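You operate a simulated robot arm through the tools that you are given. There is no shell and no other tool.

You run a simulated robot arm. Do the job below in one go: nothing can be reset, and whatever is moved stays where it is left.

Task
Thin the glaze in the red tank to 40 B.
Fine: stir it even, add water by the tap knob, spill none and park the spout again.

Only the result counts: the job must be done as asked and must still hold three seconds after the hand-in. Knocking over, shifting, dropping, spilling or breaking anything else fails it.

Robot
A 7-joint arm with a two-finger parallel gripper, fixed in place. Base frame: the origin is on the floor under the middle of its stand, x ahead of it, y to its left, z up; the work surface is at about z = 0.647. Lengths are in m, angles in degrees, forces in N, time in s.
It reaches about 1.247 m from its shoulder. Its first joint turns from -132.0 to 132.0 degrees. Payload 3.91 kg.
The TCP is the grasp point between the finger pads, 0.03 m short of the fingertips. In the tool frame z runs along the fingers and y along their closing line. Largest opening 0.11 m; finger width 0.02, thickness 0.01; the body of the gripper, 0.048 by 0.112 m, starts 0.055 m behind the TCP.
Orientation is told as [roll, pitch, yaw] about the base's x, y, z axes, in that order, counted from this pose: with the fingers straight down and closing along the base's y, the tool's x points along the base's -x, its y along +y and its z along -z.

Tools
- The arm moves only by the tool nudge_tool. Its argument "plan" is a list of rows, each a list of 3 entries, a list of its own where there are three numbers: the turn, a rotation vector about the tool's x, y, z in rad, then the shift along the tool's x, y, z in m, then the gripper command, from -1 (fully open) to 1 (shut), values between in proportion. In form: [[[ax, ay, az], [x, y, z], gripper], ...]. A call has 1 to 20 rows; each row is the pose to reach, as a shift and turn from the pose commanded when the call began, along the tool's axes at that moment. A row lasts 0.2 s, in which the tool goes at most 0.05 m and 8.6 degrees; a call with a longer step from one row to the next is refused whole, and so is a gripper value outside its range. A pose out of reach is approached as far as the arm can. The call stops where the force on the tool passes 40 N (or 10 N more than at its start, if that is more) or the arm is blocked; 0.2 s more then pass. The fingers move at their own pace (about 0.108 m/s each) and stop on an object; they squeeze with about 40 N. The grip force told is the motor's: it shows also when the fingers shut on nothing. Time passes only in rows, and 0.2 s behind the last, so rows that repeat a pose let the fingers close. It gives the time, the measured TCP pose, the force on the tool (base axes), the opening and the grip force at its end, in the units of the frame above (readings bear some noise), with the torque about the TCP (base axes, N m) and any sound that the robot's microphone picked up.
- Cameras (640 x 400 px; columns grow to the right, rows downward): "scene" is fixed at [0.0485, -0.5004, 1.5441]; the picture's right is [0.42, -0.91, 0.00], its down [-0.53, -0.24, -0.81] and it looks along [0.74, 0.34, -0.58] (base axes); focal length 250 px, centre (320, 200). "wrist" rides on the gripper at [0.072, 0.017, -0.103] in the tool frame; the picture's right is [-0.23, 0.97, 0.00], its down [-0.76, -0.18, -0.62] and it looks along [-0.61, -0.14, 0.78] (tool axes); focal length 222 px, centre (320, 200). There is no depth. A picture from a camera that has moved, and an enlarged one, comes with that camera's place and axes in the base frame and with its lens.
- capture(camera): a new picture of that camera. No time passes.
- close_up(camera, box): a new picture of the part [left, top, right, bottom] of that camera's present view, enlarged. No time passes.
- close_job(): hands the job in; it is judged then, once.

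Nothing tells you positions but the pictures and the camera data. Unless the task says otherwise, let go and move clear before handing in.

The tools are called by a JSON object that holds its "api" and its "payload". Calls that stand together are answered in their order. nudge_tool: Moves the arm, as the interface text tells. Its arguments: {"type":"object","properties":{"plan":{"type":"array"}},"required":["plan"]} The other tools are called the same way: capture (camera) takes a picture; close_up (camera, box) takes an enlarged picture of a part of a camera's view; close_job () hands the job in.

At the start:

```text
time: 0.0
eef_pos: [0.5432, 0.1316, 1.3304]
tool_rot: [0.0, 0.0, 0.0]
force: [0.3, 0.5, 0.1]
wrist_torque: [0.04, 0.04, 0.01]
width: 0.1095
grasp_force: 0.1
```

scene: 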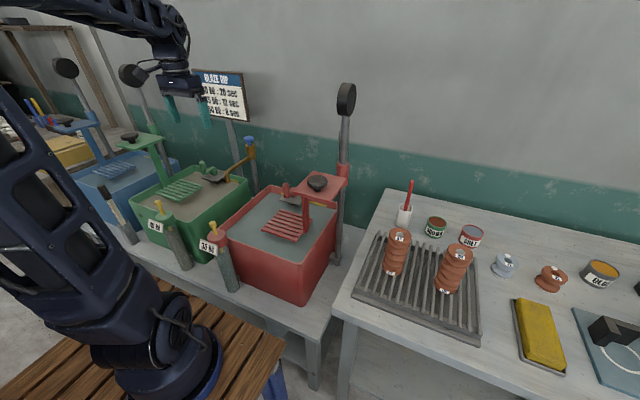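
wrist: 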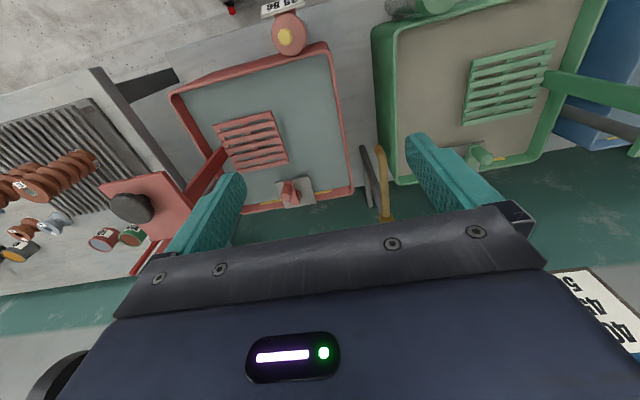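

I see three tanks (blue, green, red) with dip lifts, and the red tank is nearest to the workbench on the right. I'll look closer at the red tank, its surroundings and the sign before moving.

{"api": "close_up", "payload": {"camera": "scene", "box": [190, 150, 370, 310]}}

{"api": "close_up", "payload": {"camera": "scene", "box": [180, 60, 380, 190]}}

{"api": "close_up", "payload": {"camera": "scene", "box": [60, 50, 260, 280]}}

{"api": "close_up", "payload": {"camera": "wrist", "box": [160, 0, 400, 220]}}

{"api": "close_up", "payload": {"camera": "scene", "box": [380, 170, 640, 380]}}

```text
2.50 times, centred on (280, 230) of scene
camera zoom: at [0.0485, -0.5004, 1.5441], right [0.42, -0.91, 0.0], down [-0.53, -0.24, -0.81], along [0.74, 0.34, -0.58], focal length 625 px, centre (420, 125)
```

zoom: 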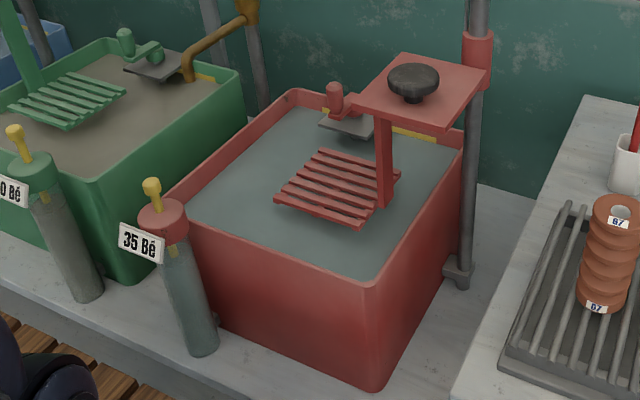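

```text
3.08 times, centred on (280, 125) of scene
camera zoom: at [0.0485, -0.5004, 1.5441], right [0.42, -0.91, 0.0], down [-0.53, -0.24, -0.81], along [0.74, 0.34, -0.58], focal length 770 px, centre (443, 431)
```

zoom: 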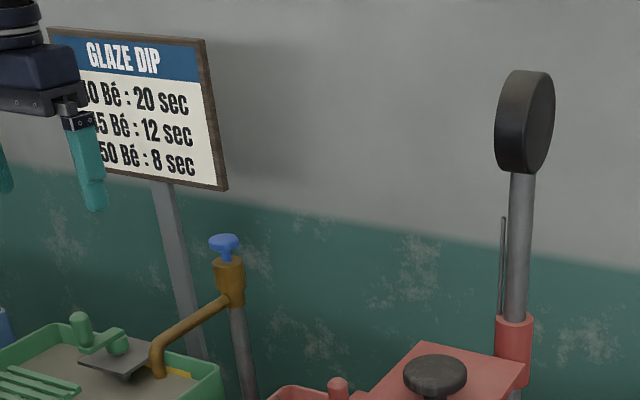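

```text
1.74 times, centred on (160, 165) of scene
camera zoom: at [0.0485, -0.5004, 1.5441], right [0.42, -0.91, 0.0], down [-0.53, -0.24, -0.81], along [0.74, 0.34, -0.58], focal length 435 px, centre (598, 261)
```

zoom: 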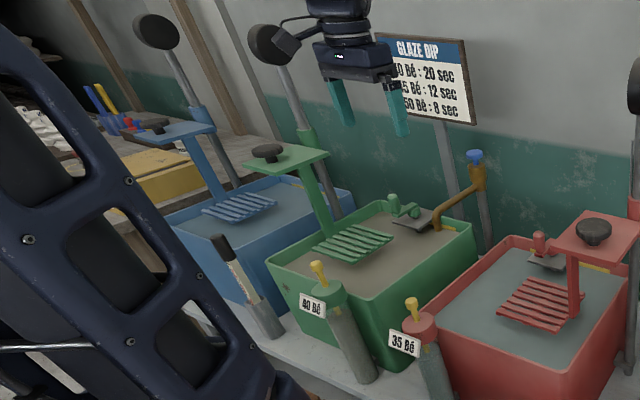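

```text
1.82 times, centred on (280, 110) of wrist
camera zoom: at [0.4689, 0.1492, 1.4339], right [0.23, 0.97, 0.0], down [0.76, -0.18, 0.62], along [0.61, -0.14, -0.78], focal length 404 px, centre (393, 364)
```

zoom: 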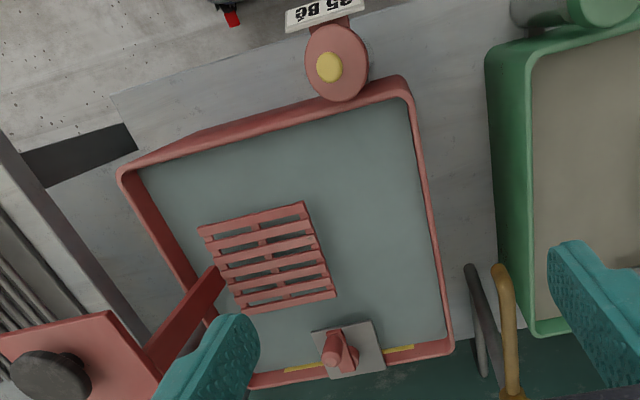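

```text
1.90 times, centred on (510, 275) of scene
camera zoom: at [0.0485, -0.5004, 1.5441], right [0.42, -0.91, 0.0], down [-0.53, -0.24, -0.81], along [0.74, 0.34, -0.58], focal length 476 px, centre (-42, 57)
```

zoom: 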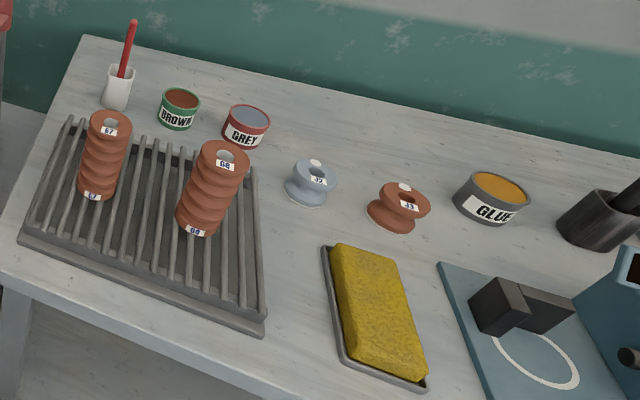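

The red tank sits at roughly x 0.52–0.89, y −0.22–0.15, with its rim near z 0.885; the brass spout's column is near (0.864, 0.223) with a blue knob on top at about z 1.13. I'll zoom in on the details to find out what does the stirring.

{"api": "close_up", "payload": {"camera": "scene", "box": [265, 165, 355, 225]}}

{"api": "close_up", "payload": {"camera": "scene", "box": [195, 125, 275, 185]}}

{"api": "close_up", "payload": {"camera": "scene", "box": [90, 180, 250, 300]}}

{"api": "close_up", "payload": {"camera": "wrist", "box": [260, 130, 400, 230]}}

{"api": "close_up", "payload": {"camera": "wrist", "box": [520, 250, 640, 370]}}

{"api": "close_up", "payload": {"camera": "scene", "box": [0, 0, 160, 150]}}

```text
6.67 times, centred on (310, 195) of scene
camera zoom: at [0.0485, -0.5004, 1.5441], right [0.42, -0.91, 0.0], down [-0.53, -0.24, -0.81], along [0.74, 0.34, -0.58], focal length 1667 px, centre (387, 233)
```

zoom: 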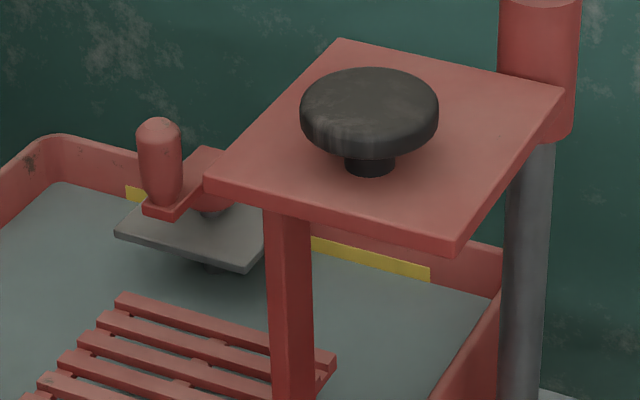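

```text
6.67 times, centred on (235, 155) of scene
camera zoom: at [0.0485, -0.5004, 1.5441], right [0.42, -0.91, 0.0], down [-0.53, -0.24, -0.81], along [0.74, 0.34, -0.58], focal length 1667 px, centre (887, 500)
```

zoom: 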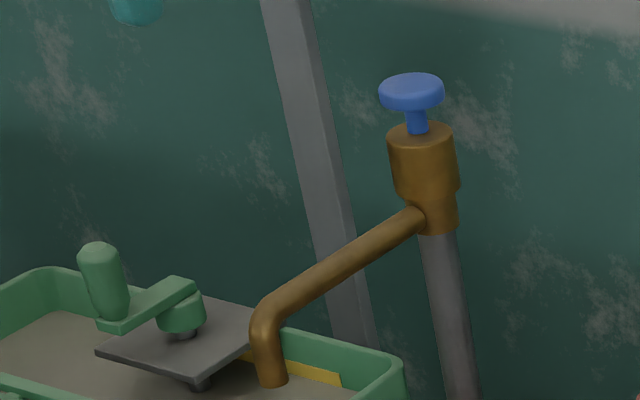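

```text
3.33 times, centred on (170, 240) of scene
camera zoom: at [0.0485, -0.5004, 1.5441], right [0.42, -0.91, 0.0], down [-0.53, -0.24, -0.81], along [0.74, 0.34, -0.58], focal length 834 px, centre (820, 67)
```

zoom: 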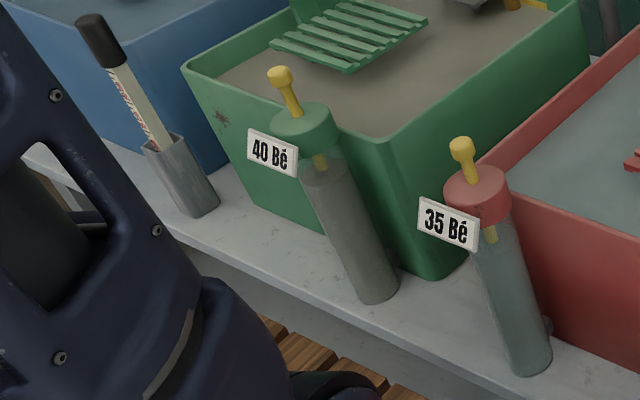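

```text
4.00 times, centred on (330, 180) of wrist
camera zoom: at [0.4689, 0.1492, 1.4339], right [0.23, 0.97, 0.0], down [0.76, -0.18, 0.62], along [0.61, -0.14, -0.78], focal length 888 px, centre (280, 280)
```

zoom: 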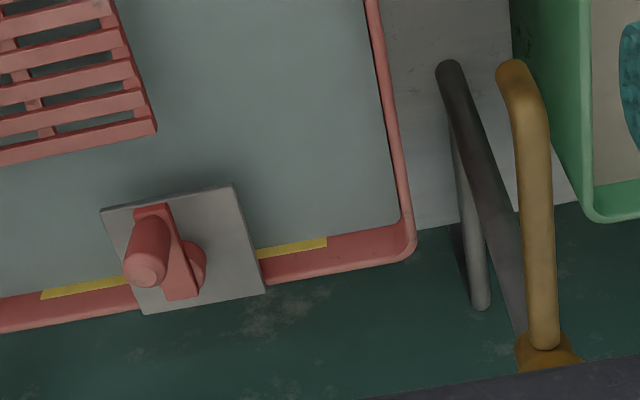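

```text
3.33 times, centred on (580, 310) of wrist
camera zoom: at [0.4689, 0.1492, 1.4339], right [0.23, 0.97, 0.0], down [0.76, -0.18, 0.62], along [0.61, -0.14, -0.78], focal length 740 px, centre (-547, -167)
```

zoom: 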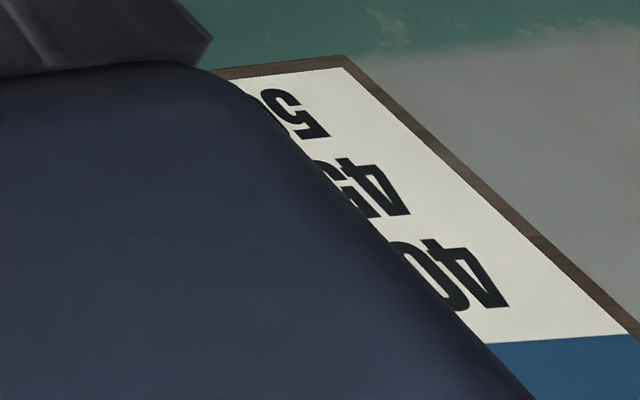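

```text
2.67 times, centred on (80, 75) of scene
camera zoom: at [0.0485, -0.5004, 1.5441], right [0.42, -0.91, 0.0], down [-0.53, -0.24, -0.81], along [0.74, 0.34, -0.58], focal length 667 px, centre (960, 533)
```

zoom: 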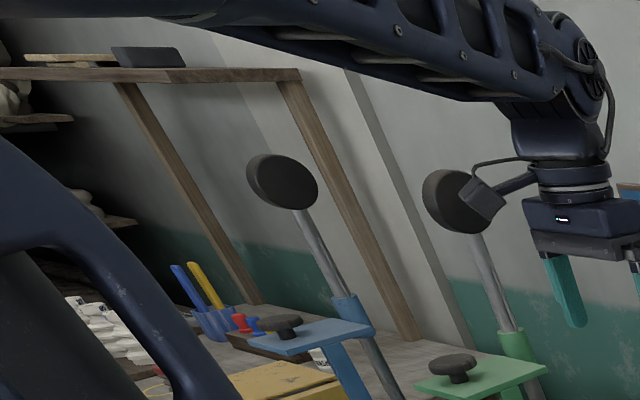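

The stirrer is a hand crank with a red grip (about (0.78, −0.01), z 0.94–1.0, hub near (0.84, −0.01)). The tube with the yellow float and "35 Bé" tag is probably the live reading, and the tap knob is on top of the brass column. I'll look closer at the tube and then move the wrist camera nearer to the crank.

{"api": "close_up", "payload": {"camera": "scene", "box": [190, 205, 260, 300]}}

{"api": "close_up", "payload": {"camera": "scene", "box": [90, 175, 150, 250]}}

{"api": "nudge_tool", "payload": {"plan": [[[0, 0, 0], [0.03, -0.03, 0.02], -1], [[0, 0, 0], [0.04, -0.06, 0.05], -1], [[0, 0, 0], [0.04, -0.09, 0.08], -1], [[0, 0, 0], [0.04, -0.12, 0.1], -1], [[0, 0, 0], [0.04, -0.14, 0.12], -1]]}}

```text
4.21 times, centred on (225, 252) of scene
camera zoom: at [0.0485, -0.5004, 1.5441], right [0.42, -0.91, 0.0], down [-0.53, -0.24, -0.81], along [0.74, 0.34, -0.58], focal length 1053 px, centre (720, -21)
```

zoom: 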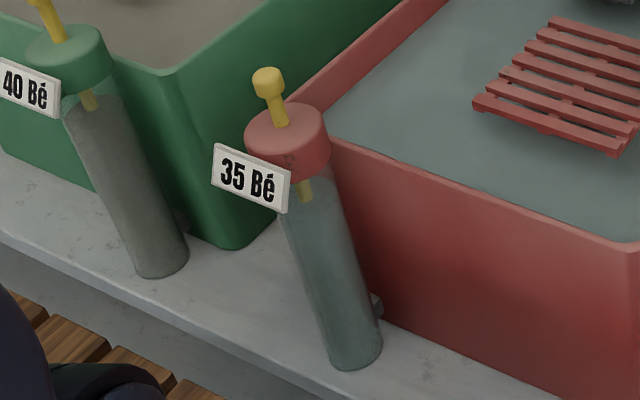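

```text
5.33 times, centred on (120, 212) of scene
camera zoom: at [0.0485, -0.5004, 1.5441], right [0.42, -0.91, 0.0], down [-0.53, -0.24, -0.81], along [0.74, 0.34, -0.58], focal length 1334 px, centre (1387, 133)
```

zoom: 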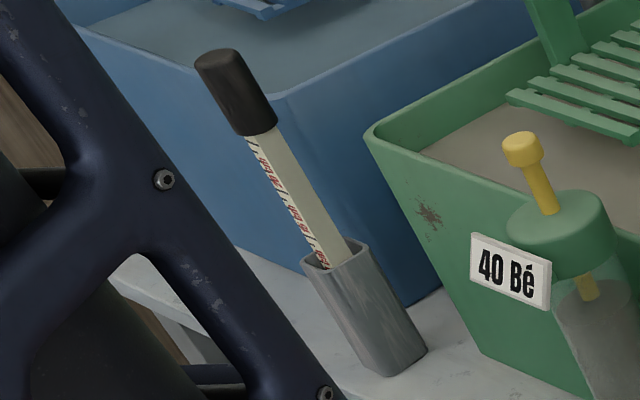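

```text
time: 1.2
eef_pos: [0.5028, -0.0103, 1.2097]
tool_rot: [-0.1, 0.0, 0.0]
force: [-0.3, -0.6, 0.2]
wrist_torque: [-0.01, 0.01, -0.01]
width: 0.1099
grasp_force: 0.0
```

I moved the gripper to about (0.50, −0.01, 1.21). I'll take pictures from here to locate the crank and lift parts.

{"api": "capture", "payload": {"camera": "wrist"}}

{"api": "close_up", "payload": {"camera": "scene", "box": [105, 195, 135, 235]}}

{"api": "capture", "payload": {"camera": "scene"}}

```text
taken
camera wrist: at [0.4286, 0.0078, 1.3128], right [0.23, 0.97, 0.0], down [0.76, -0.18, 0.62], along [0.61, -0.14, -0.78], focal length 222 px, centre (320, 200)
```

wrist: 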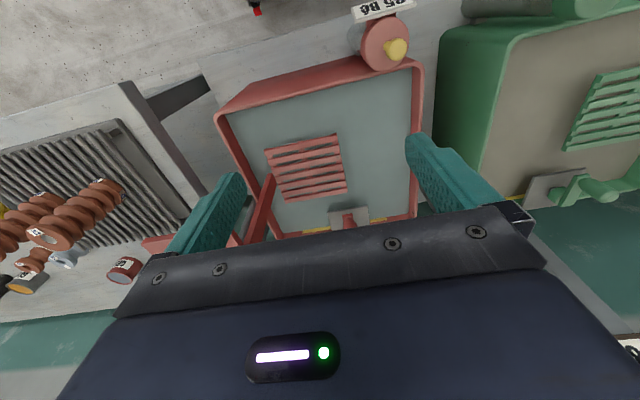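

```text
10.00 times, centred on (120, 215) of scene
camera zoom: at [0.0485, -0.5004, 1.5441], right [0.42, -0.91, 0.0], down [-0.53, -0.24, -0.81], along [0.74, 0.34, -0.58], focal length 2501 px, centre (2320, 50)
```

zoom: 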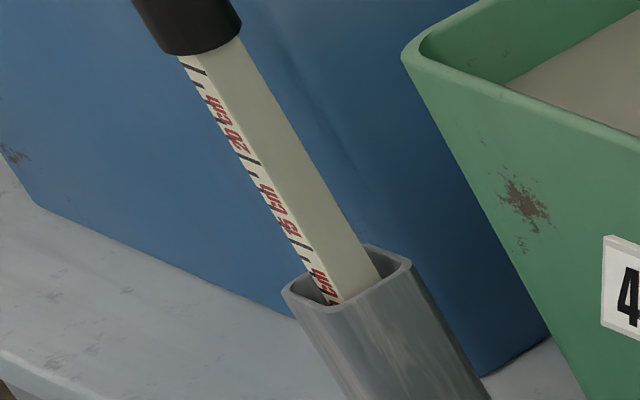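

```text
taken
```

scene: 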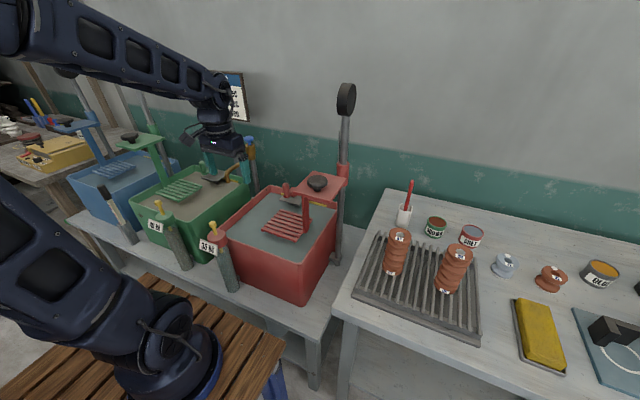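

The stick beside the blue tank is just a cm depth gauge. Now I'll zoom on the crank from this viewpoint for a second bearing.

{"api": "close_up", "payload": {"camera": "wrist", "box": [230, 120, 430, 245]}}

{"api": "close_up", "payload": {"camera": "scene", "box": [190, 140, 270, 190]}}

```text
3.20 times, centred on (330, 182) of wrist
camera zoom: at [0.4286, 0.0078, 1.3128], right [0.23, 0.97, 0.0], down [0.76, -0.18, 0.62], along [0.61, -0.14, -0.78], focal length 711 px, centre (288, 256)
```

zoom: 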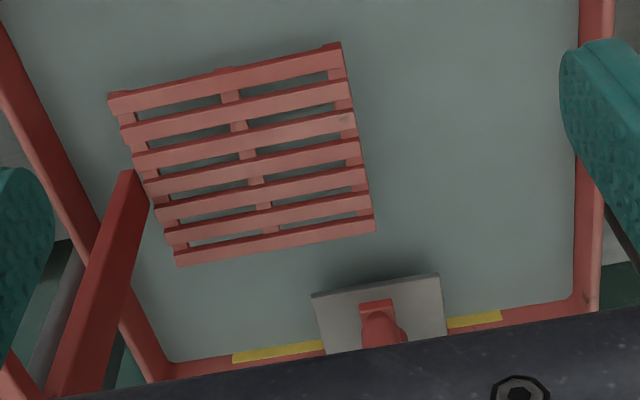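

```text
8.00 times, centred on (230, 165) of scene
camera zoom: at [0.0485, -0.5004, 1.5441], right [0.42, -0.91, 0.0], down [-0.53, -0.24, -0.81], along [0.74, 0.34, -0.58], focal length 2001 px, centre (1040, 480)
```

zoom: 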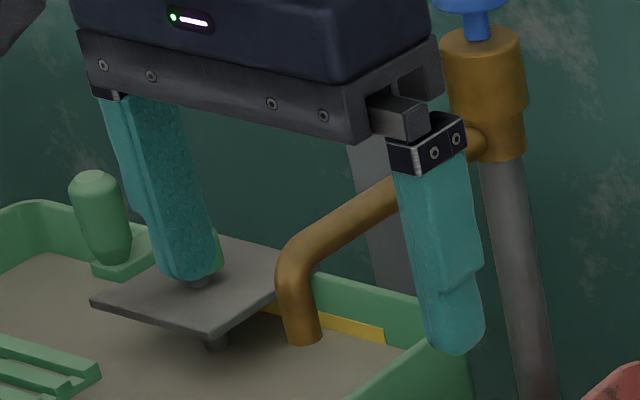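

I'll move forward above the tank so the wrist camera looks right down onto the crank.

{"api": "nudge_tool", "payload": {"plan": [[[0, 0, 0], [-0.04, 0.01, 0.0], -1], [[0, 0, 0], [-0.08, 0.02, 0.0], -1], [[0, 0, 0], [-0.12, 0.03, 0.02], -1], [[0, 0, 0], [-0.15, 0.03, 0.05], -1], [[0, 0, 0], [-0.15, 0.03, 0.06], -1]]}}

{"api": "capture", "payload": {"camera": "wrist"}}

{"api": "capture", "payload": {"camera": "scene"}}

```text
time: 2.4
eef_pos: [0.6548, 0.0205, 1.1514]
tool_rot: [-0.1, -0.1, 0.0]
force: [0.3, -0.8, -0.5]
wrist_torque: [0.04, 0.0, -0.02]
width: 0.1102
grasp_force: 0.0
```

```text
taken
camera wrist: at [0.5807, 0.0379, 1.2535], right [0.23, 0.97, 0.0], down [0.76, -0.18, 0.62], along [0.61, -0.14, -0.78], focal length 222 px, centre (320, 200)
```

wrist: 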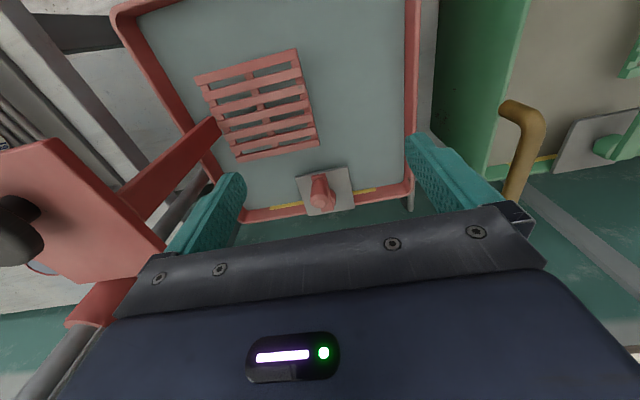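

```text
taken
```

scene: 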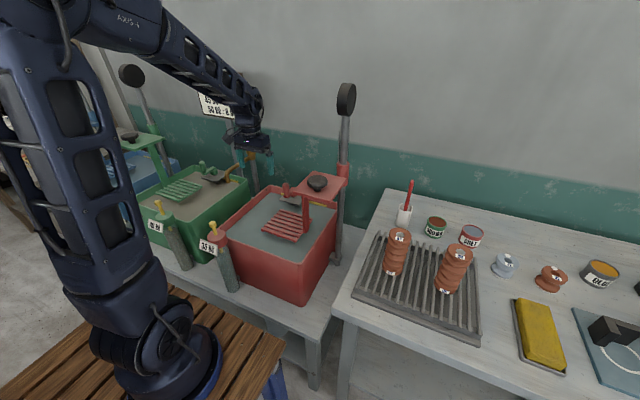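

{"api": "close_up", "payload": {"camera": "wrist", "box": [270, 150, 370, 225]}}

{"api": "close_up", "payload": {"camera": "wrist", "box": [460, 80, 580, 220]}}

{"api": "close_up", "payload": {"camera": "scene", "box": [190, 90, 350, 210]}}

```text
5.33 times, centred on (320, 188) of wrist
camera zoom: at [0.5807, 0.0379, 1.2535], right [0.23, 0.97, 0.0], down [0.76, -0.18, 0.62], along [0.61, -0.14, -0.78], focal length 1185 px, centre (320, 267)
```

zoom: 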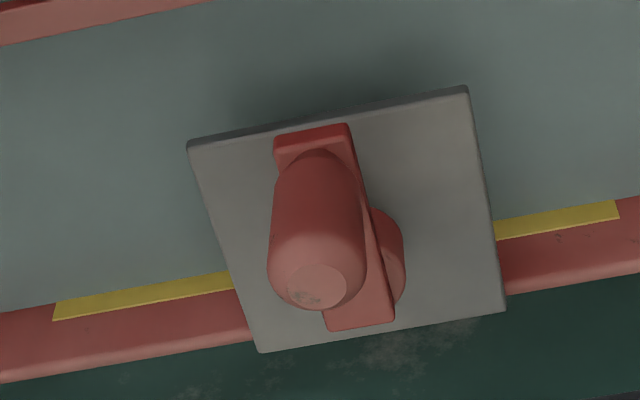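

```text
2.86 times, centred on (520, 150) of wrist
camera zoom: at [0.5807, 0.0379, 1.2535], right [0.23, 0.97, 0.0], down [0.76, -0.18, 0.62], along [0.61, -0.14, -0.78], focal length 635 px, centre (-251, 343)
```

zoom: 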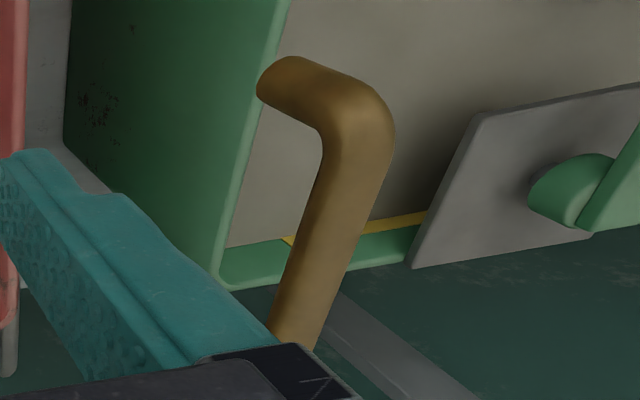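

```text
3.33 times, centred on (270, 150) of scene
camera zoom: at [0.0485, -0.5004, 1.5441], right [0.42, -0.91, 0.0], down [-0.53, -0.24, -0.81], along [0.74, 0.34, -0.58], focal length 834 px, centre (487, 367)
```

zoom: 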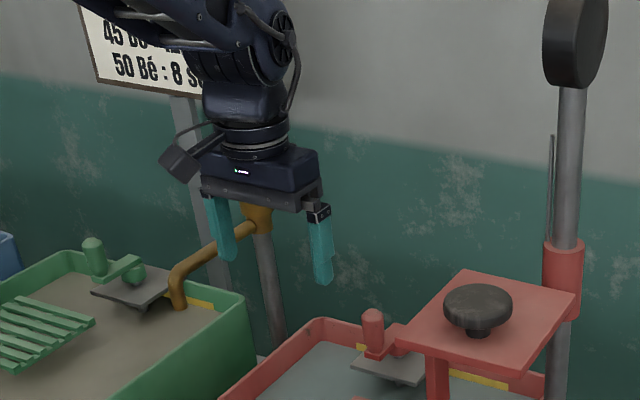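

The crank grip's top is at about (0.784, −0.009, 1.003), it is about 28 mm thick, and the hub is at about (0.84, −0.010), so the crank radius is about 56 mm. I'll go above the grip and check alignment before lowering.

{"api": "nudge_tool", "payload": {"plan": [[[0, 0, 0], [-0.045, -0.01, 0.0], -1], [[0, 0, 0], [-0.09, -0.02, 0.02], -1], [[0, 0, 0], [-0.12, -0.0295, 0.06], -1], [[0, 0, 0], [-0.13, -0.0295, 0.085], -1], [[0, 0, 0], [-0.13, -0.0295, 0.085], -1]]}}

{"api": "capture", "payload": {"camera": "wrist"}}

{"api": "close_up", "payload": {"camera": "scene", "box": [200, 110, 360, 230]}}

```text
refused: row 2 steps farther than a row can; nothing moved
```

```text
taken
camera wrist: at [0.5807, 0.0379, 1.2535], right [0.23, 0.97, 0.0], down [0.76, -0.18, 0.62], along [0.61, -0.14, -0.78], focal length 222 px, centre (320, 200)
```

wrist: 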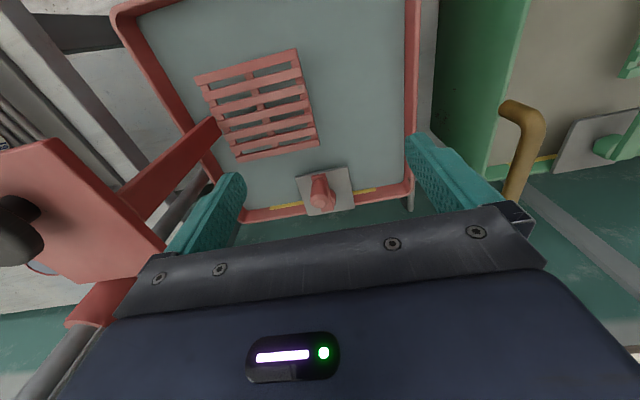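

```text
3.33 times, centred on (280, 170) of scene
camera zoom: at [0.0485, -0.5004, 1.5441], right [0.42, -0.91, 0.0], down [-0.53, -0.24, -0.81], along [0.74, 0.34, -0.58], focal length 834 px, centre (453, 300)
```

zoom: 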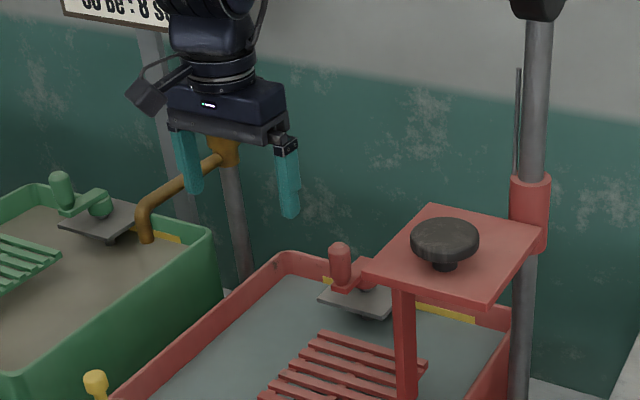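

One step was a bit too long, so nothing moved. I'll repeat it with smaller steps to get above the crank grip.

{"api": "nudge_tool", "payload": {"plan": [[[0, 0, 0], [-0.04, -0.01, 0.0], -1], [[0, 0, 0], [-0.08, -0.02, 0.015], -1], [[0, 0, 0], [-0.115, -0.0295, 0.04], -1], [[0, 0, 0], [-0.13, -0.0295, 0.075], -1], [[0, 0, 0], [-0.13, -0.0295, 0.085], -1]]}}

{"api": "capture", "payload": {"camera": "wrist"}}

{"api": "close_up", "payload": {"camera": "scene", "box": [200, 110, 360, 230]}}

```text
time: 3.6
eef_pos: [0.7844, -0.0094, 1.0647]
tool_rot: [-0.1, 0.0, 0.0]
force: [-0.7, -0.2, 0.1]
wrist_torque: [0.01, 0.01, -0.05]
width: 0.1099
grasp_force: 0.1
```

```text
taken
camera wrist: at [0.7104, 0.0081, 1.1692], right [0.23, 0.97, 0.0], down [0.76, -0.18, 0.62], along [0.61, -0.14, -0.78], focal length 222 px, centre (320, 200)
```

wrist: 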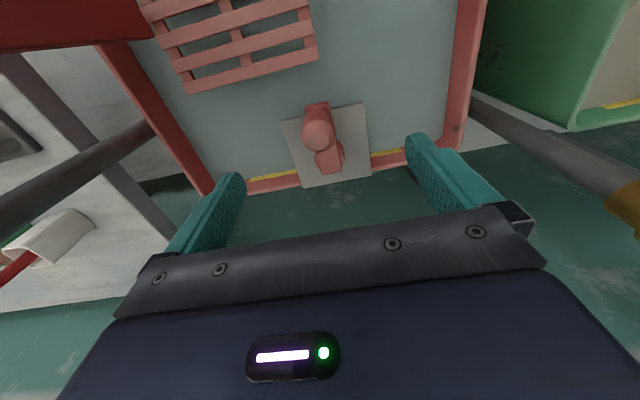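

```text
3.33 times, centred on (280, 170) of scene
camera zoom: at [0.0485, -0.5004, 1.5441], right [0.42, -0.91, 0.0], down [-0.53, -0.24, -0.81], along [0.74, 0.34, -0.58], focal length 834 px, centre (453, 300)
```

zoom: 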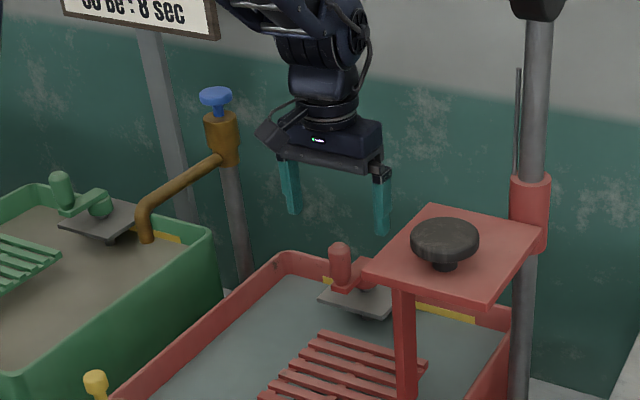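

{"api": "close_up", "payload": {"camera": "wrist", "box": [270, 85, 380, 195]}}

```text
3.64 times, centred on (325, 140) of wrist
camera zoom: at [0.7104, 0.0081, 1.1692], right [0.23, 0.97, 0.0], down [0.76, -0.18, 0.62], along [0.61, -0.14, -0.78], focal length 808 px, centre (302, 418)
```

zoom: 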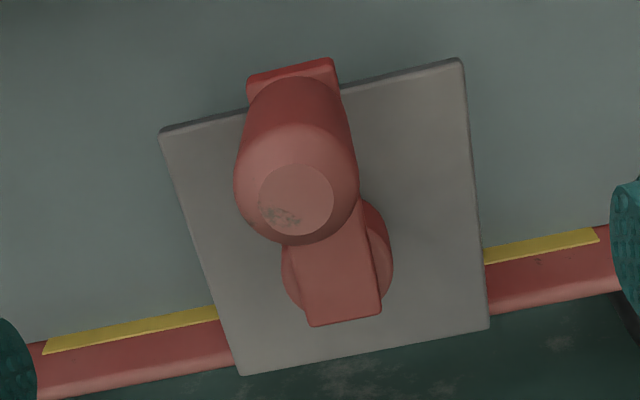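

Alignment matches: grip top at (0.782, −0.009). I'll lower the TCP to z ≈ 0.98 around the grip and close the fingers.

{"api": "nudge_tool", "payload": {"plan": [[[0, 0, 0], [0.001, 0, 0.03], -1], [[0, 0, 0], [0.001, 0, 0.06], -1], [[0, 0, 0], [0.001, 0, 0.082], -1], [[0, 0, 0], [0.001, 0, 0.082], 0.2], [[0, 0, 0], [0.001, 0, 0.082], 0.4], [[0, 0, 0], [0.001, 0, 0.082], 0.45]]}}

{"api": "capture", "payload": {"camera": "wrist"}}

{"api": "close_up", "payload": {"camera": "scene", "box": [240, 140, 340, 215]}}

```text
time: 5.0
eef_pos: [0.7816, -0.0098, 0.9856]
tool_rot: [0.0, 0.0, 0.1]
force: [0.8, -0.3, 0.6]
wrist_torque: [-0.01, 0.0, -0.01]
width: 0.03
grasp_force: 0.1
```

```text
taken
camera wrist: at [0.7079, 0.0081, 1.088], right [0.23, 0.97, 0.0], down [0.76, -0.18, 0.62], along [0.61, -0.14, -0.78], focal length 222 px, centre (320, 200)
```

wrist: 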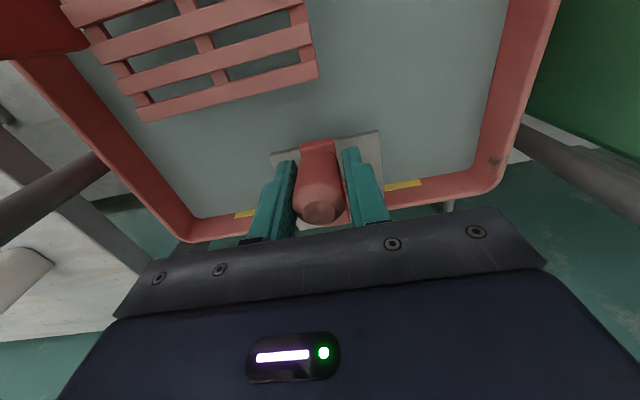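

```text
5.33 times, centred on (290, 178) of scene
camera zoom: at [0.0485, -0.5004, 1.5441], right [0.42, -0.91, 0.0], down [-0.53, -0.24, -0.81], along [0.74, 0.34, -0.58], focal length 1334 px, centre (480, 320)
```

zoom: 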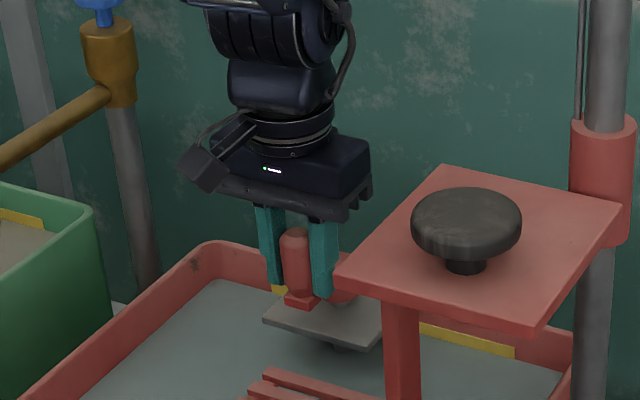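

The grip sits cleanly between the fingers. I'll close on it and try a small arc of the crank, watching the forces and sounds.

{"api": "nudge_tool", "payload": {"plan": [[[0, 0, 0], [0, 0, 0], 0.6], [[0, 0, 0], [0, 0, 0], 0.6], [[0, 0, 0], [-0.0003, -0.0055, 0], 0.6], [[0, 0, 0], [-0.0012, -0.011, 0], 0.6], [[0, 0, 0], [-0.0026, -0.0164, 0], 0.6], [[0, 0, 0], [-0.0046, -0.0216, 0], 0.6]]}}

{"api": "capture", "payload": {"camera": "wrist"}}

{"api": "close_up", "payload": {"camera": "scene", "box": [190, 140, 350, 260]}}

```text
time: 6.4
eef_pos: [0.7861, -0.0313, 0.9846]
tool_rot: [0.0, -0.2, -0.1]
force: [-0.5, 5.1, 6.3]
wrist_torque: [-0.06, 0.1, 0.14]
width: 0.0272
grasp_force: 44.8
```

```text
taken
camera wrist: at [0.7121, -0.013, 1.0874], right [0.23, 0.97, 0.0], down [0.76, -0.18, 0.62], along [0.61, -0.14, -0.78], focal length 222 px, centre (320, 200)
```

wrist: 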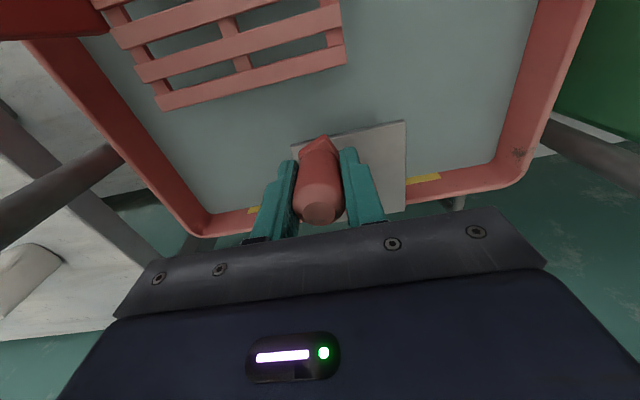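

```text
3.33 times, centred on (270, 200) of scene
camera zoom: at [0.0485, -0.5004, 1.5441], right [0.42, -0.91, 0.0], down [-0.53, -0.24, -0.81], along [0.74, 0.34, -0.58], focal length 834 px, centre (487, 200)
```

zoom: 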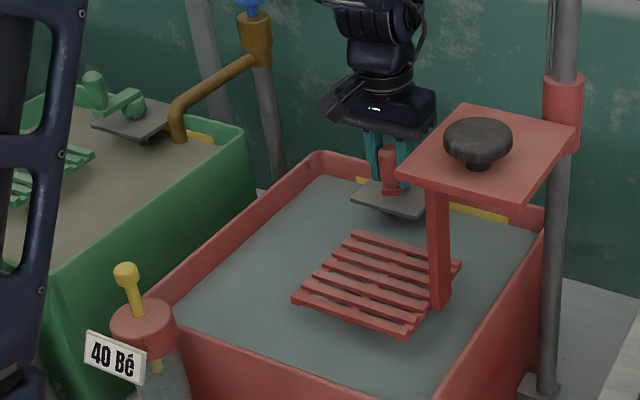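

The tag is live: it jumped from 35 to 40 Bé after a little cranking, so the top layer was settled. The crank turns easily (about 5 N), so I'll continue around in a circle.

{"api": "nudge_tool", "payload": {"plan": [[[0, 0, 0], [-0.0055, -0.0096, 0], 0.6], [[0, 0, 0], [-0.013, -0.0178, 0], 0.6], [[0, 0, 0], [-0.0219, -0.0243, 0], 0.6], [[0, 0, 0], [-0.032, -0.0289, 0], 0.6], [[0, 0, 0], [-0.0429, -0.0312, 0], 0.6], [[0, 0, 0], [-0.054, -0.0312, 0], 0.6], [[0, 0, 0], [-0.0648, -0.0289, 0], 0.6], [[0, 0, 0], [-0.0749, -0.0243, 0], 0.6]]}}

{"api": "capture", "payload": {"camera": "wrist"}}

{"api": "close_up", "payload": {"camera": "scene", "box": [190, 140, 350, 260]}}

```text
time: 8.1
eef_pos: [0.8537, -0.0655, 0.9829]
tool_rot: [-0.3, 0.0, -0.4]
force: [5.4, -7.7, -3.8]
wrist_torque: [0.21, -0.21, -0.02]
width: 0.0255
grasp_force: 44.7
stopped in row 8: the force on the tool passed its limit at 46 N (the readings are from after the stop); the commanded pose is now the measured one
```

```text
taken
camera wrist: at [0.7805, -0.0462, 1.086], right [0.23, 0.97, 0.0], down [0.76, -0.18, 0.62], along [0.61, -0.15, -0.78], focal length 222 px, centre (320, 200)
```

wrist: 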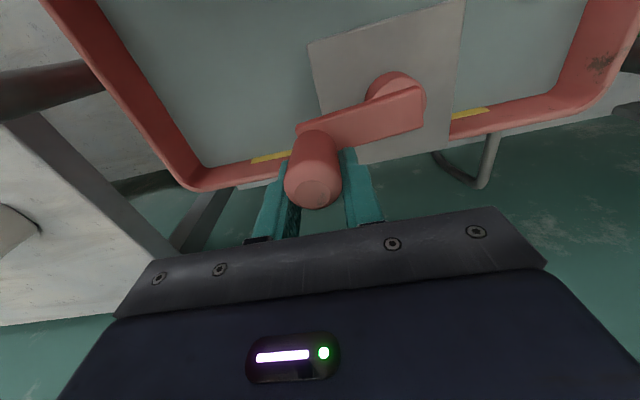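

```text
3.33 times, centred on (270, 200) of scene
camera zoom: at [0.0485, -0.5004, 1.5441], right [0.42, -0.91, 0.0], down [-0.53, -0.24, -0.81], along [0.74, 0.34, -0.58], focal length 834 px, centre (487, 200)
```

zoom: 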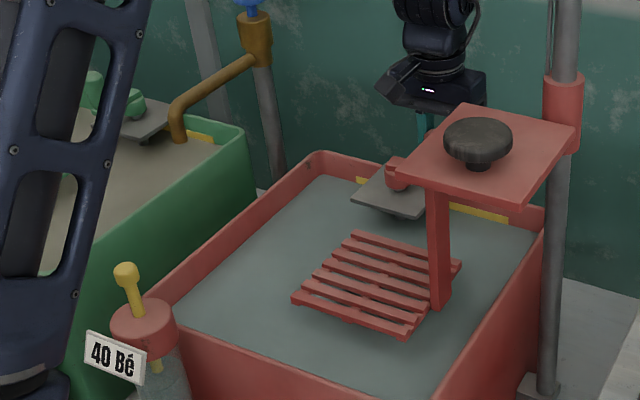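

The grip slid about 15 mm along the fingers because the true crank radius is a bit larger (about 57 mm, hub ≈ (0.839, −0.009)). The tag still reads 40 Bé; I'll check the tube closely before continuing with the tool turning along with the crank.

{"api": "close_up", "payload": {"camera": "scene", "box": [190, 200, 260, 300]}}

{"api": "close_up", "payload": {"camera": "scene", "box": [195, 215, 235, 260]}}

{"api": "close_up", "payload": {"camera": "wrist", "box": [230, 50, 450, 230]}}

```text
4.00 times, centred on (225, 250) of scene
camera zoom: at [0.0485, -0.5004, 1.5441], right [0.42, -0.91, 0.0], down [-0.53, -0.24, -0.81], along [0.74, 0.34, -0.58], focal length 1000 px, centre (700, 0)
```

zoom: 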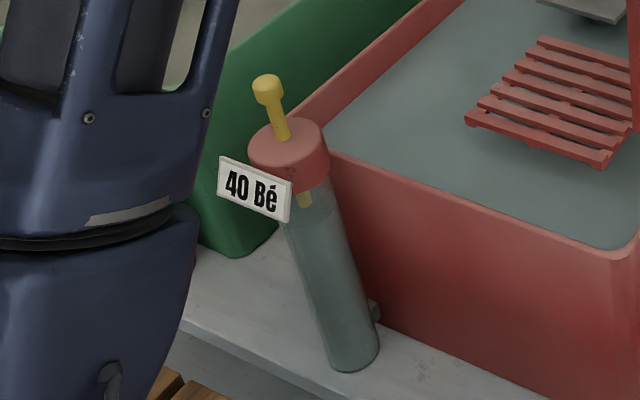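

```text
8.89 times, centred on (215, 238) of scene
camera zoom: at [0.0485, -0.5004, 1.5441], right [0.42, -0.91, 0.0], down [-0.53, -0.24, -0.81], along [0.74, 0.34, -0.58], focal length 2223 px, centre (1253, -133)
```

zoom: 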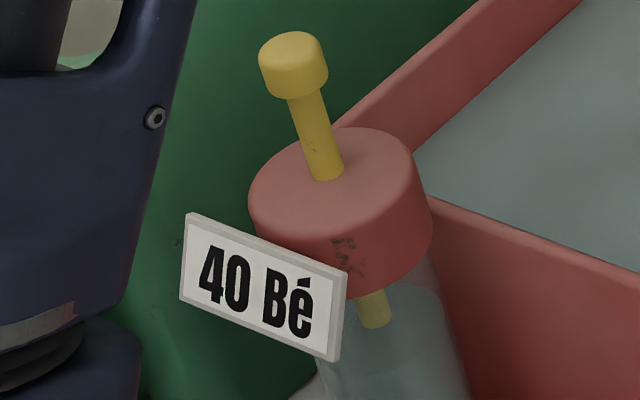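

```text
2.22 times, centred on (340, 140) of wrist
camera zoom: at [0.7805, -0.0462, 1.086], right [0.23, 0.97, 0.0], down [0.76, -0.18, 0.62], along [0.61, -0.15, -0.78], focal length 494 px, centre (276, 333)
```

zoom: 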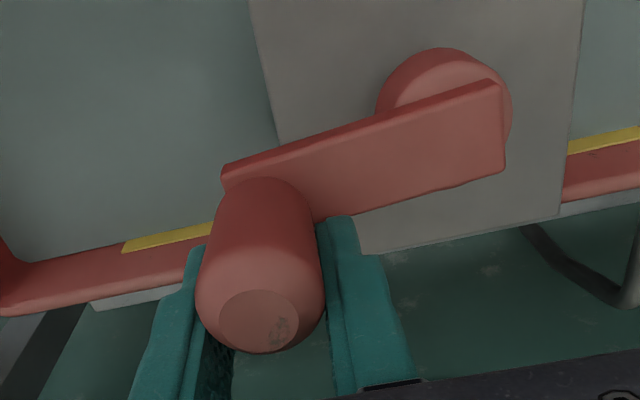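

The crank arm now points toward −y (θ ≈ 270°). I'll loosen the fingers, re-centre on the grip, and close again to get a better radius reading.

{"api": "nudge_tool", "payload": {"plan": [[[0, 0, 0], [0, 0, 0], 0.3], [[0, 0, 0], [0.005, 0, 0], 0.3], [[0, 0, 0], [0.0145, 0, 0], 0.3], [[0, 0, 0], [0.0145, 0, 0], 0.45], [[0, 0, 0], [0.0145, 0, 0], 0.6], [[0, 0, 0], [0.0145, 0, 0], 0.6]]}}

{"api": "close_up", "payload": {"camera": "wrist", "box": [230, 50, 450, 230]}}

{"api": "close_up", "payload": {"camera": "scene", "box": [190, 200, 260, 300]}}

```text
time: 9.5
eef_pos: [0.8388, -0.0648, 0.9836]
tool_rot: [-0.3, 0.1, -0.4]
force: [-0.3, -10.5, -0.2]
wrist_torque: [0.1, -0.43, 0.04]
width: 0.0271
grasp_force: 44.5
```

```text
2.22 times, centred on (340, 140) of wrist
camera zoom: at [0.766, -0.046, 1.0867], right [0.23, 0.97, 0.0], down [0.76, -0.18, 0.62], along [0.61, -0.15, -0.78], focal length 494 px, centre (276, 333)
```

zoom: 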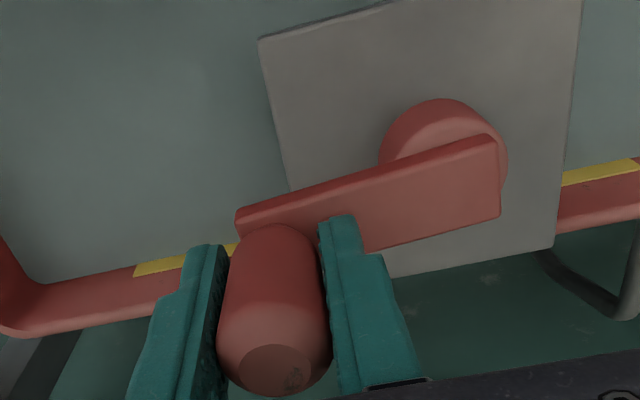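

```text
4.00 times, centred on (225, 250) of scene
camera zoom: at [0.0485, -0.5004, 1.5441], right [0.42, -0.91, 0.0], down [-0.53, -0.24, -0.81], along [0.74, 0.34, -0.58], focal length 1000 px, centre (700, 0)
```

zoom: 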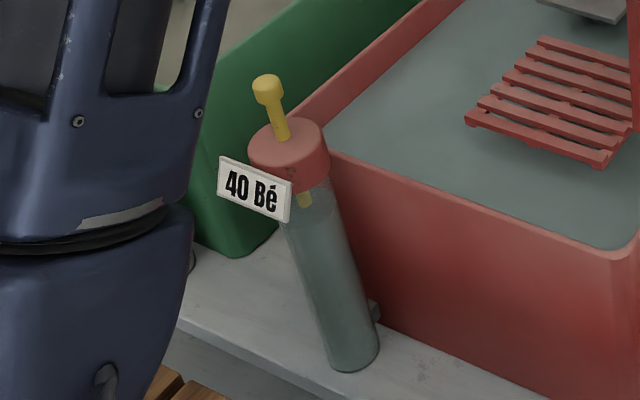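

Radius now fits about 56.5 mm around hub (0.838, −0.0095). I'll continue cranking counter‑clockwise in measured arcs.

{"api": "nudge_tool", "payload": {"plan": [[[0, 0, 0], [-0.0058, 0.0, 0], 0.6], [[0, 0, 0], [-0.0115, 0.0009, 0], 0.6], [[0, 0, 0], [-0.0172, 0.0025, 0], 0.6], [[0, 0, 0], [-0.0227, 0.0048, 0], 0.6], [[0, 0, 0], [-0.0279, 0.0076, 0], 0.6], [[0, 0, 0], [-0.0328, 0.0109, 0], 0.6], [[0, 0, 0], [-0.0414, 0.0189, 0], 0.6], [[0, 0, 0], [-0.0482, 0.0286, 0], 0.6], [[0, 0, 0], [-0.0528, 0.0395, 0], 0.6], [[0, 0, 0], [-0.0551, 0.0511, 0], 0.6]]}}

{"api": "close_up", "payload": {"camera": "wrist", "box": [230, 50, 450, 230]}}

{"api": "close_up", "payload": {"camera": "scene", "box": [190, 140, 350, 300]}}

```text
time: 11.7
eef_pos: [0.8959, -0.013, 0.9845]
tool_rot: [-0.2, -0.1, -0.5]
force: [2.9, -11.2, 4.1]
wrist_torque: [0.2, 0.02, 0.55]
width: 0.0276
grasp_force: 45.0
```

```text
2.22 times, centred on (340, 140) of wrist
camera zoom: at [0.821, 0.0051, 1.0863], right [0.23, 0.97, 0.0], down [0.76, -0.18, 0.62], along [0.61, -0.15, -0.78], focal length 494 px, centre (276, 333)
```

zoom: 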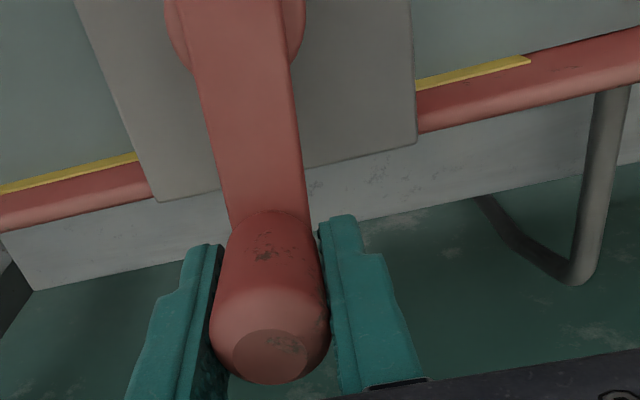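

```text
2.50 times, centred on (270, 220) of scene
camera zoom: at [0.0485, -0.5004, 1.5441], right [0.42, -0.91, 0.0], down [-0.53, -0.24, -0.81], along [0.74, 0.34, -0.58], focal length 625 px, centre (445, 150)
```

zoom: 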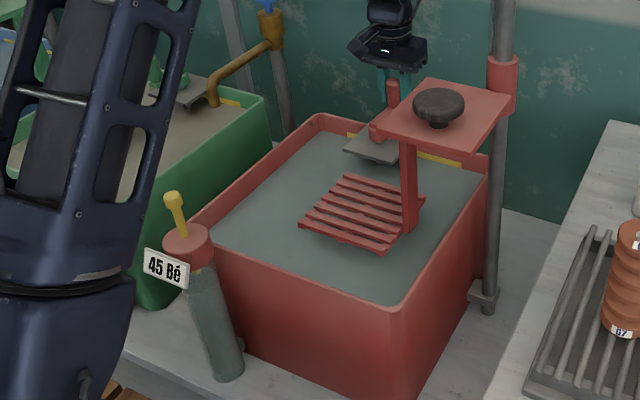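

The tag went 40 → 45 Bé as the crank came round to θ ≈ 355°. I'll carry on with the next half-turn.

{"api": "nudge_tool", "payload": {"plan": [[[0, 0, 0], [0.0002, 0.0118, 0], 0.6], [[0, 0, 0], [0.0029, 0.0233, 0], 0.6], [[0, 0, 0], [0.0079, 0.034, 0], 0.6], [[0, 0, 0], [0.015, 0.0434, 0], 0.6], [[0, 0, 0], [0.0239, 0.0512, 0], 0.6], [[0, 0, 0], [0.0342, 0.0569, 0], 0.6], [[0, 0, 0], [0.0455, 0.0604, 0], 0.6], [[0, 0, 0], [0.0573, 0.0614, 0], 0.6], [[0, 0, 0], [0.069, 0.06, 0], 0.6], [[0, 0, 0], [0.0802, 0.0561, 0], 0.6], [[0, 0, 0], [0.0903, 0.05, 0], 0.6], [[0, 0, 0], [0.0989, 0.042, 0], 0.6], [[0, 0, 0], [0.1057, 0.0323, 0], 0.6], [[0, 0, 0], [0.1103, 0.0214, 0], 0.6], [[0, 0, 0], [0.1126, 0.0098, 0], 0.6]]}}

{"api": "close_up", "payload": {"camera": "wrist", "box": [230, 50, 450, 230]}}

{"api": "close_up", "payload": {"camera": "scene", "box": [190, 140, 350, 300]}}

```text
time: 12.5
eef_pos: [0.892, 0.0091, 0.9822]
tool_rot: [-0.5, -0.2, -0.8]
force: [8.6, -6.1, -6.2]
wrist_torque: [0.42, -0.38, -0.03]
width: 0.0275
grasp_force: 45.0
stopped in row 3: the force on the tool passed its limit at 53 N (the readings are from after the stop); the commanded pose is now the measured one
```

```text
2.22 times, centred on (340, 140) of wrist
camera zoom: at [0.8176, 0.0284, 1.0855], right [0.24, 0.97, -0.01], down [0.76, -0.18, 0.63], along [0.61, -0.16, -0.78], focal length 494 px, centre (276, 333)
```

zoom: 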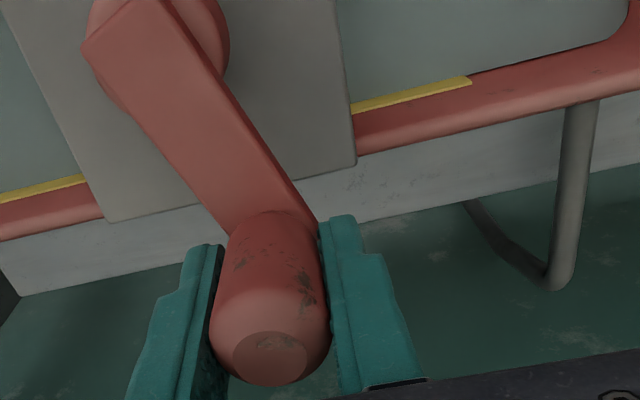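

```text
2.50 times, centred on (270, 220) of scene
camera zoom: at [0.0485, -0.5004, 1.5441], right [0.42, -0.91, 0.0], down [-0.53, -0.24, -0.81], along [0.74, 0.34, -0.58], focal length 625 px, centre (445, 150)
```

zoom: 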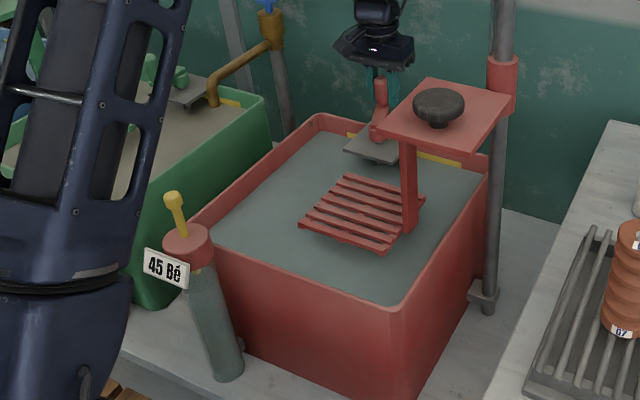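

The stop came from a ~2 mm hub offset and speed; the refined hub is (0.840, −0.0098) with radius 56.5 mm. I'll go on more slowly, also straightening the small yaw drift.

{"api": "nudge_tool", "payload": {"plan": [[[-0.004, 0, -0.007], [0.0027, 0.0085, 0], 0.6], [[-0.0087, 0, -0.014], [0.0077, 0.0158, 0], 0.6], [[-0.0087, 0, -0.014], [0.0138, 0.0222, 0], 0.6], [[-0.0087, 0, -0.014], [0.0208, 0.0276, 0], 0.6], [[-0.0087, 0, -0.014], [0.0286, 0.0319, 0], 0.6], [[-0.0087, 0, -0.014], [0.0369, 0.0349, 0], 0.6], [[-0.0087, 0, -0.014], [0.0456, 0.0366, 0], 0.6], [[-0.0087, 0, -0.014], [0.0545, 0.0368, 0], 0.6], [[-0.0087, 0, -0.014], [0.0633, 0.0357, 0], 0.6], [[-0.0087, 0, -0.014], [0.0718, 0.0332, 0], 0.6], [[-0.0087, 0, -0.014], [0.0798, 0.0294, 0], 0.6], [[-0.0087, 0, -0.014], [0.0872, 0.0244, 0], 0.6], [[-0.0087, 0, -0.014], [0.0936, 0.0183, 0], 0.6], [[-0.0087, 0, -0.014], [0.099, 0.0113, 0], 0.6], [[-0.0087, 0, -0.014], [0.1033, 0.0036, 0], 0.6], [[-0.0087, 0, -0.014], [0.1063, -0.0048, 0], 0.6], [[-0.0087, 0, -0.014], [0.1079, -0.0135, 0], 0.6], [[-0.0087, 0, -0.014], [0.1082, -0.0224, 0], 0.6]]}}

{"api": "close_up", "payload": {"camera": "wrist", "box": [230, 50, 450, 230]}}

{"api": "close_up", "payload": {"camera": "scene", "box": [190, 140, 350, 300]}}

```text
time: 12.8
eef_pos: [0.8915, 0.0086, 0.984]
tool_rot: [-0.5, -0.4, -0.9]
force: [9.6, -5.6, -8.6]
wrist_torque: [0.28, -0.6, -0.01]
width: 0.0271
grasp_force: 44.4
stopped in row 1: the force on the tool passed its limit at 46 N (the readings are from after the stop); the commanded pose is now the measured one
```

```text
2.22 times, centred on (340, 140) of wrist
camera zoom: at [0.8171, 0.0285, 1.0854], right [0.24, 0.97, -0.01], down [0.75, -0.18, 0.63], along [0.61, -0.16, -0.78], focal length 494 px, centre (276, 333)
```

zoom: 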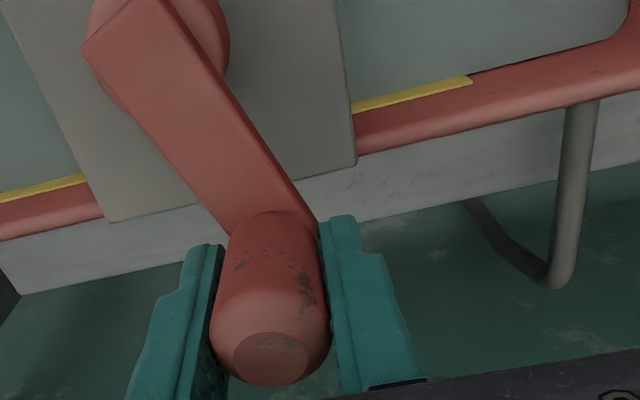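

```text
2.50 times, centred on (270, 220) of scene
camera zoom: at [0.0485, -0.5004, 1.5441], right [0.42, -0.91, 0.0], down [-0.53, -0.24, -0.81], along [0.74, 0.34, -0.58], focal length 625 px, centre (445, 150)
```

zoom: 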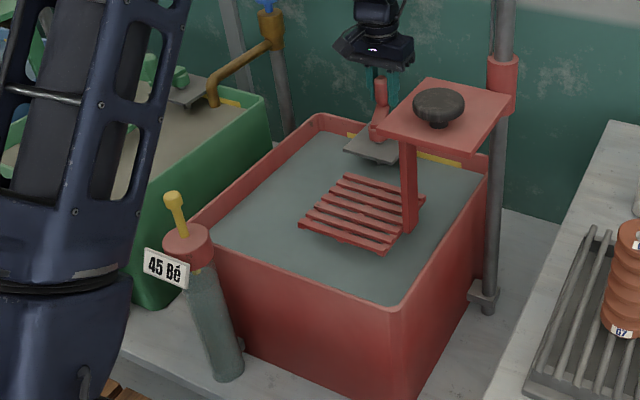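

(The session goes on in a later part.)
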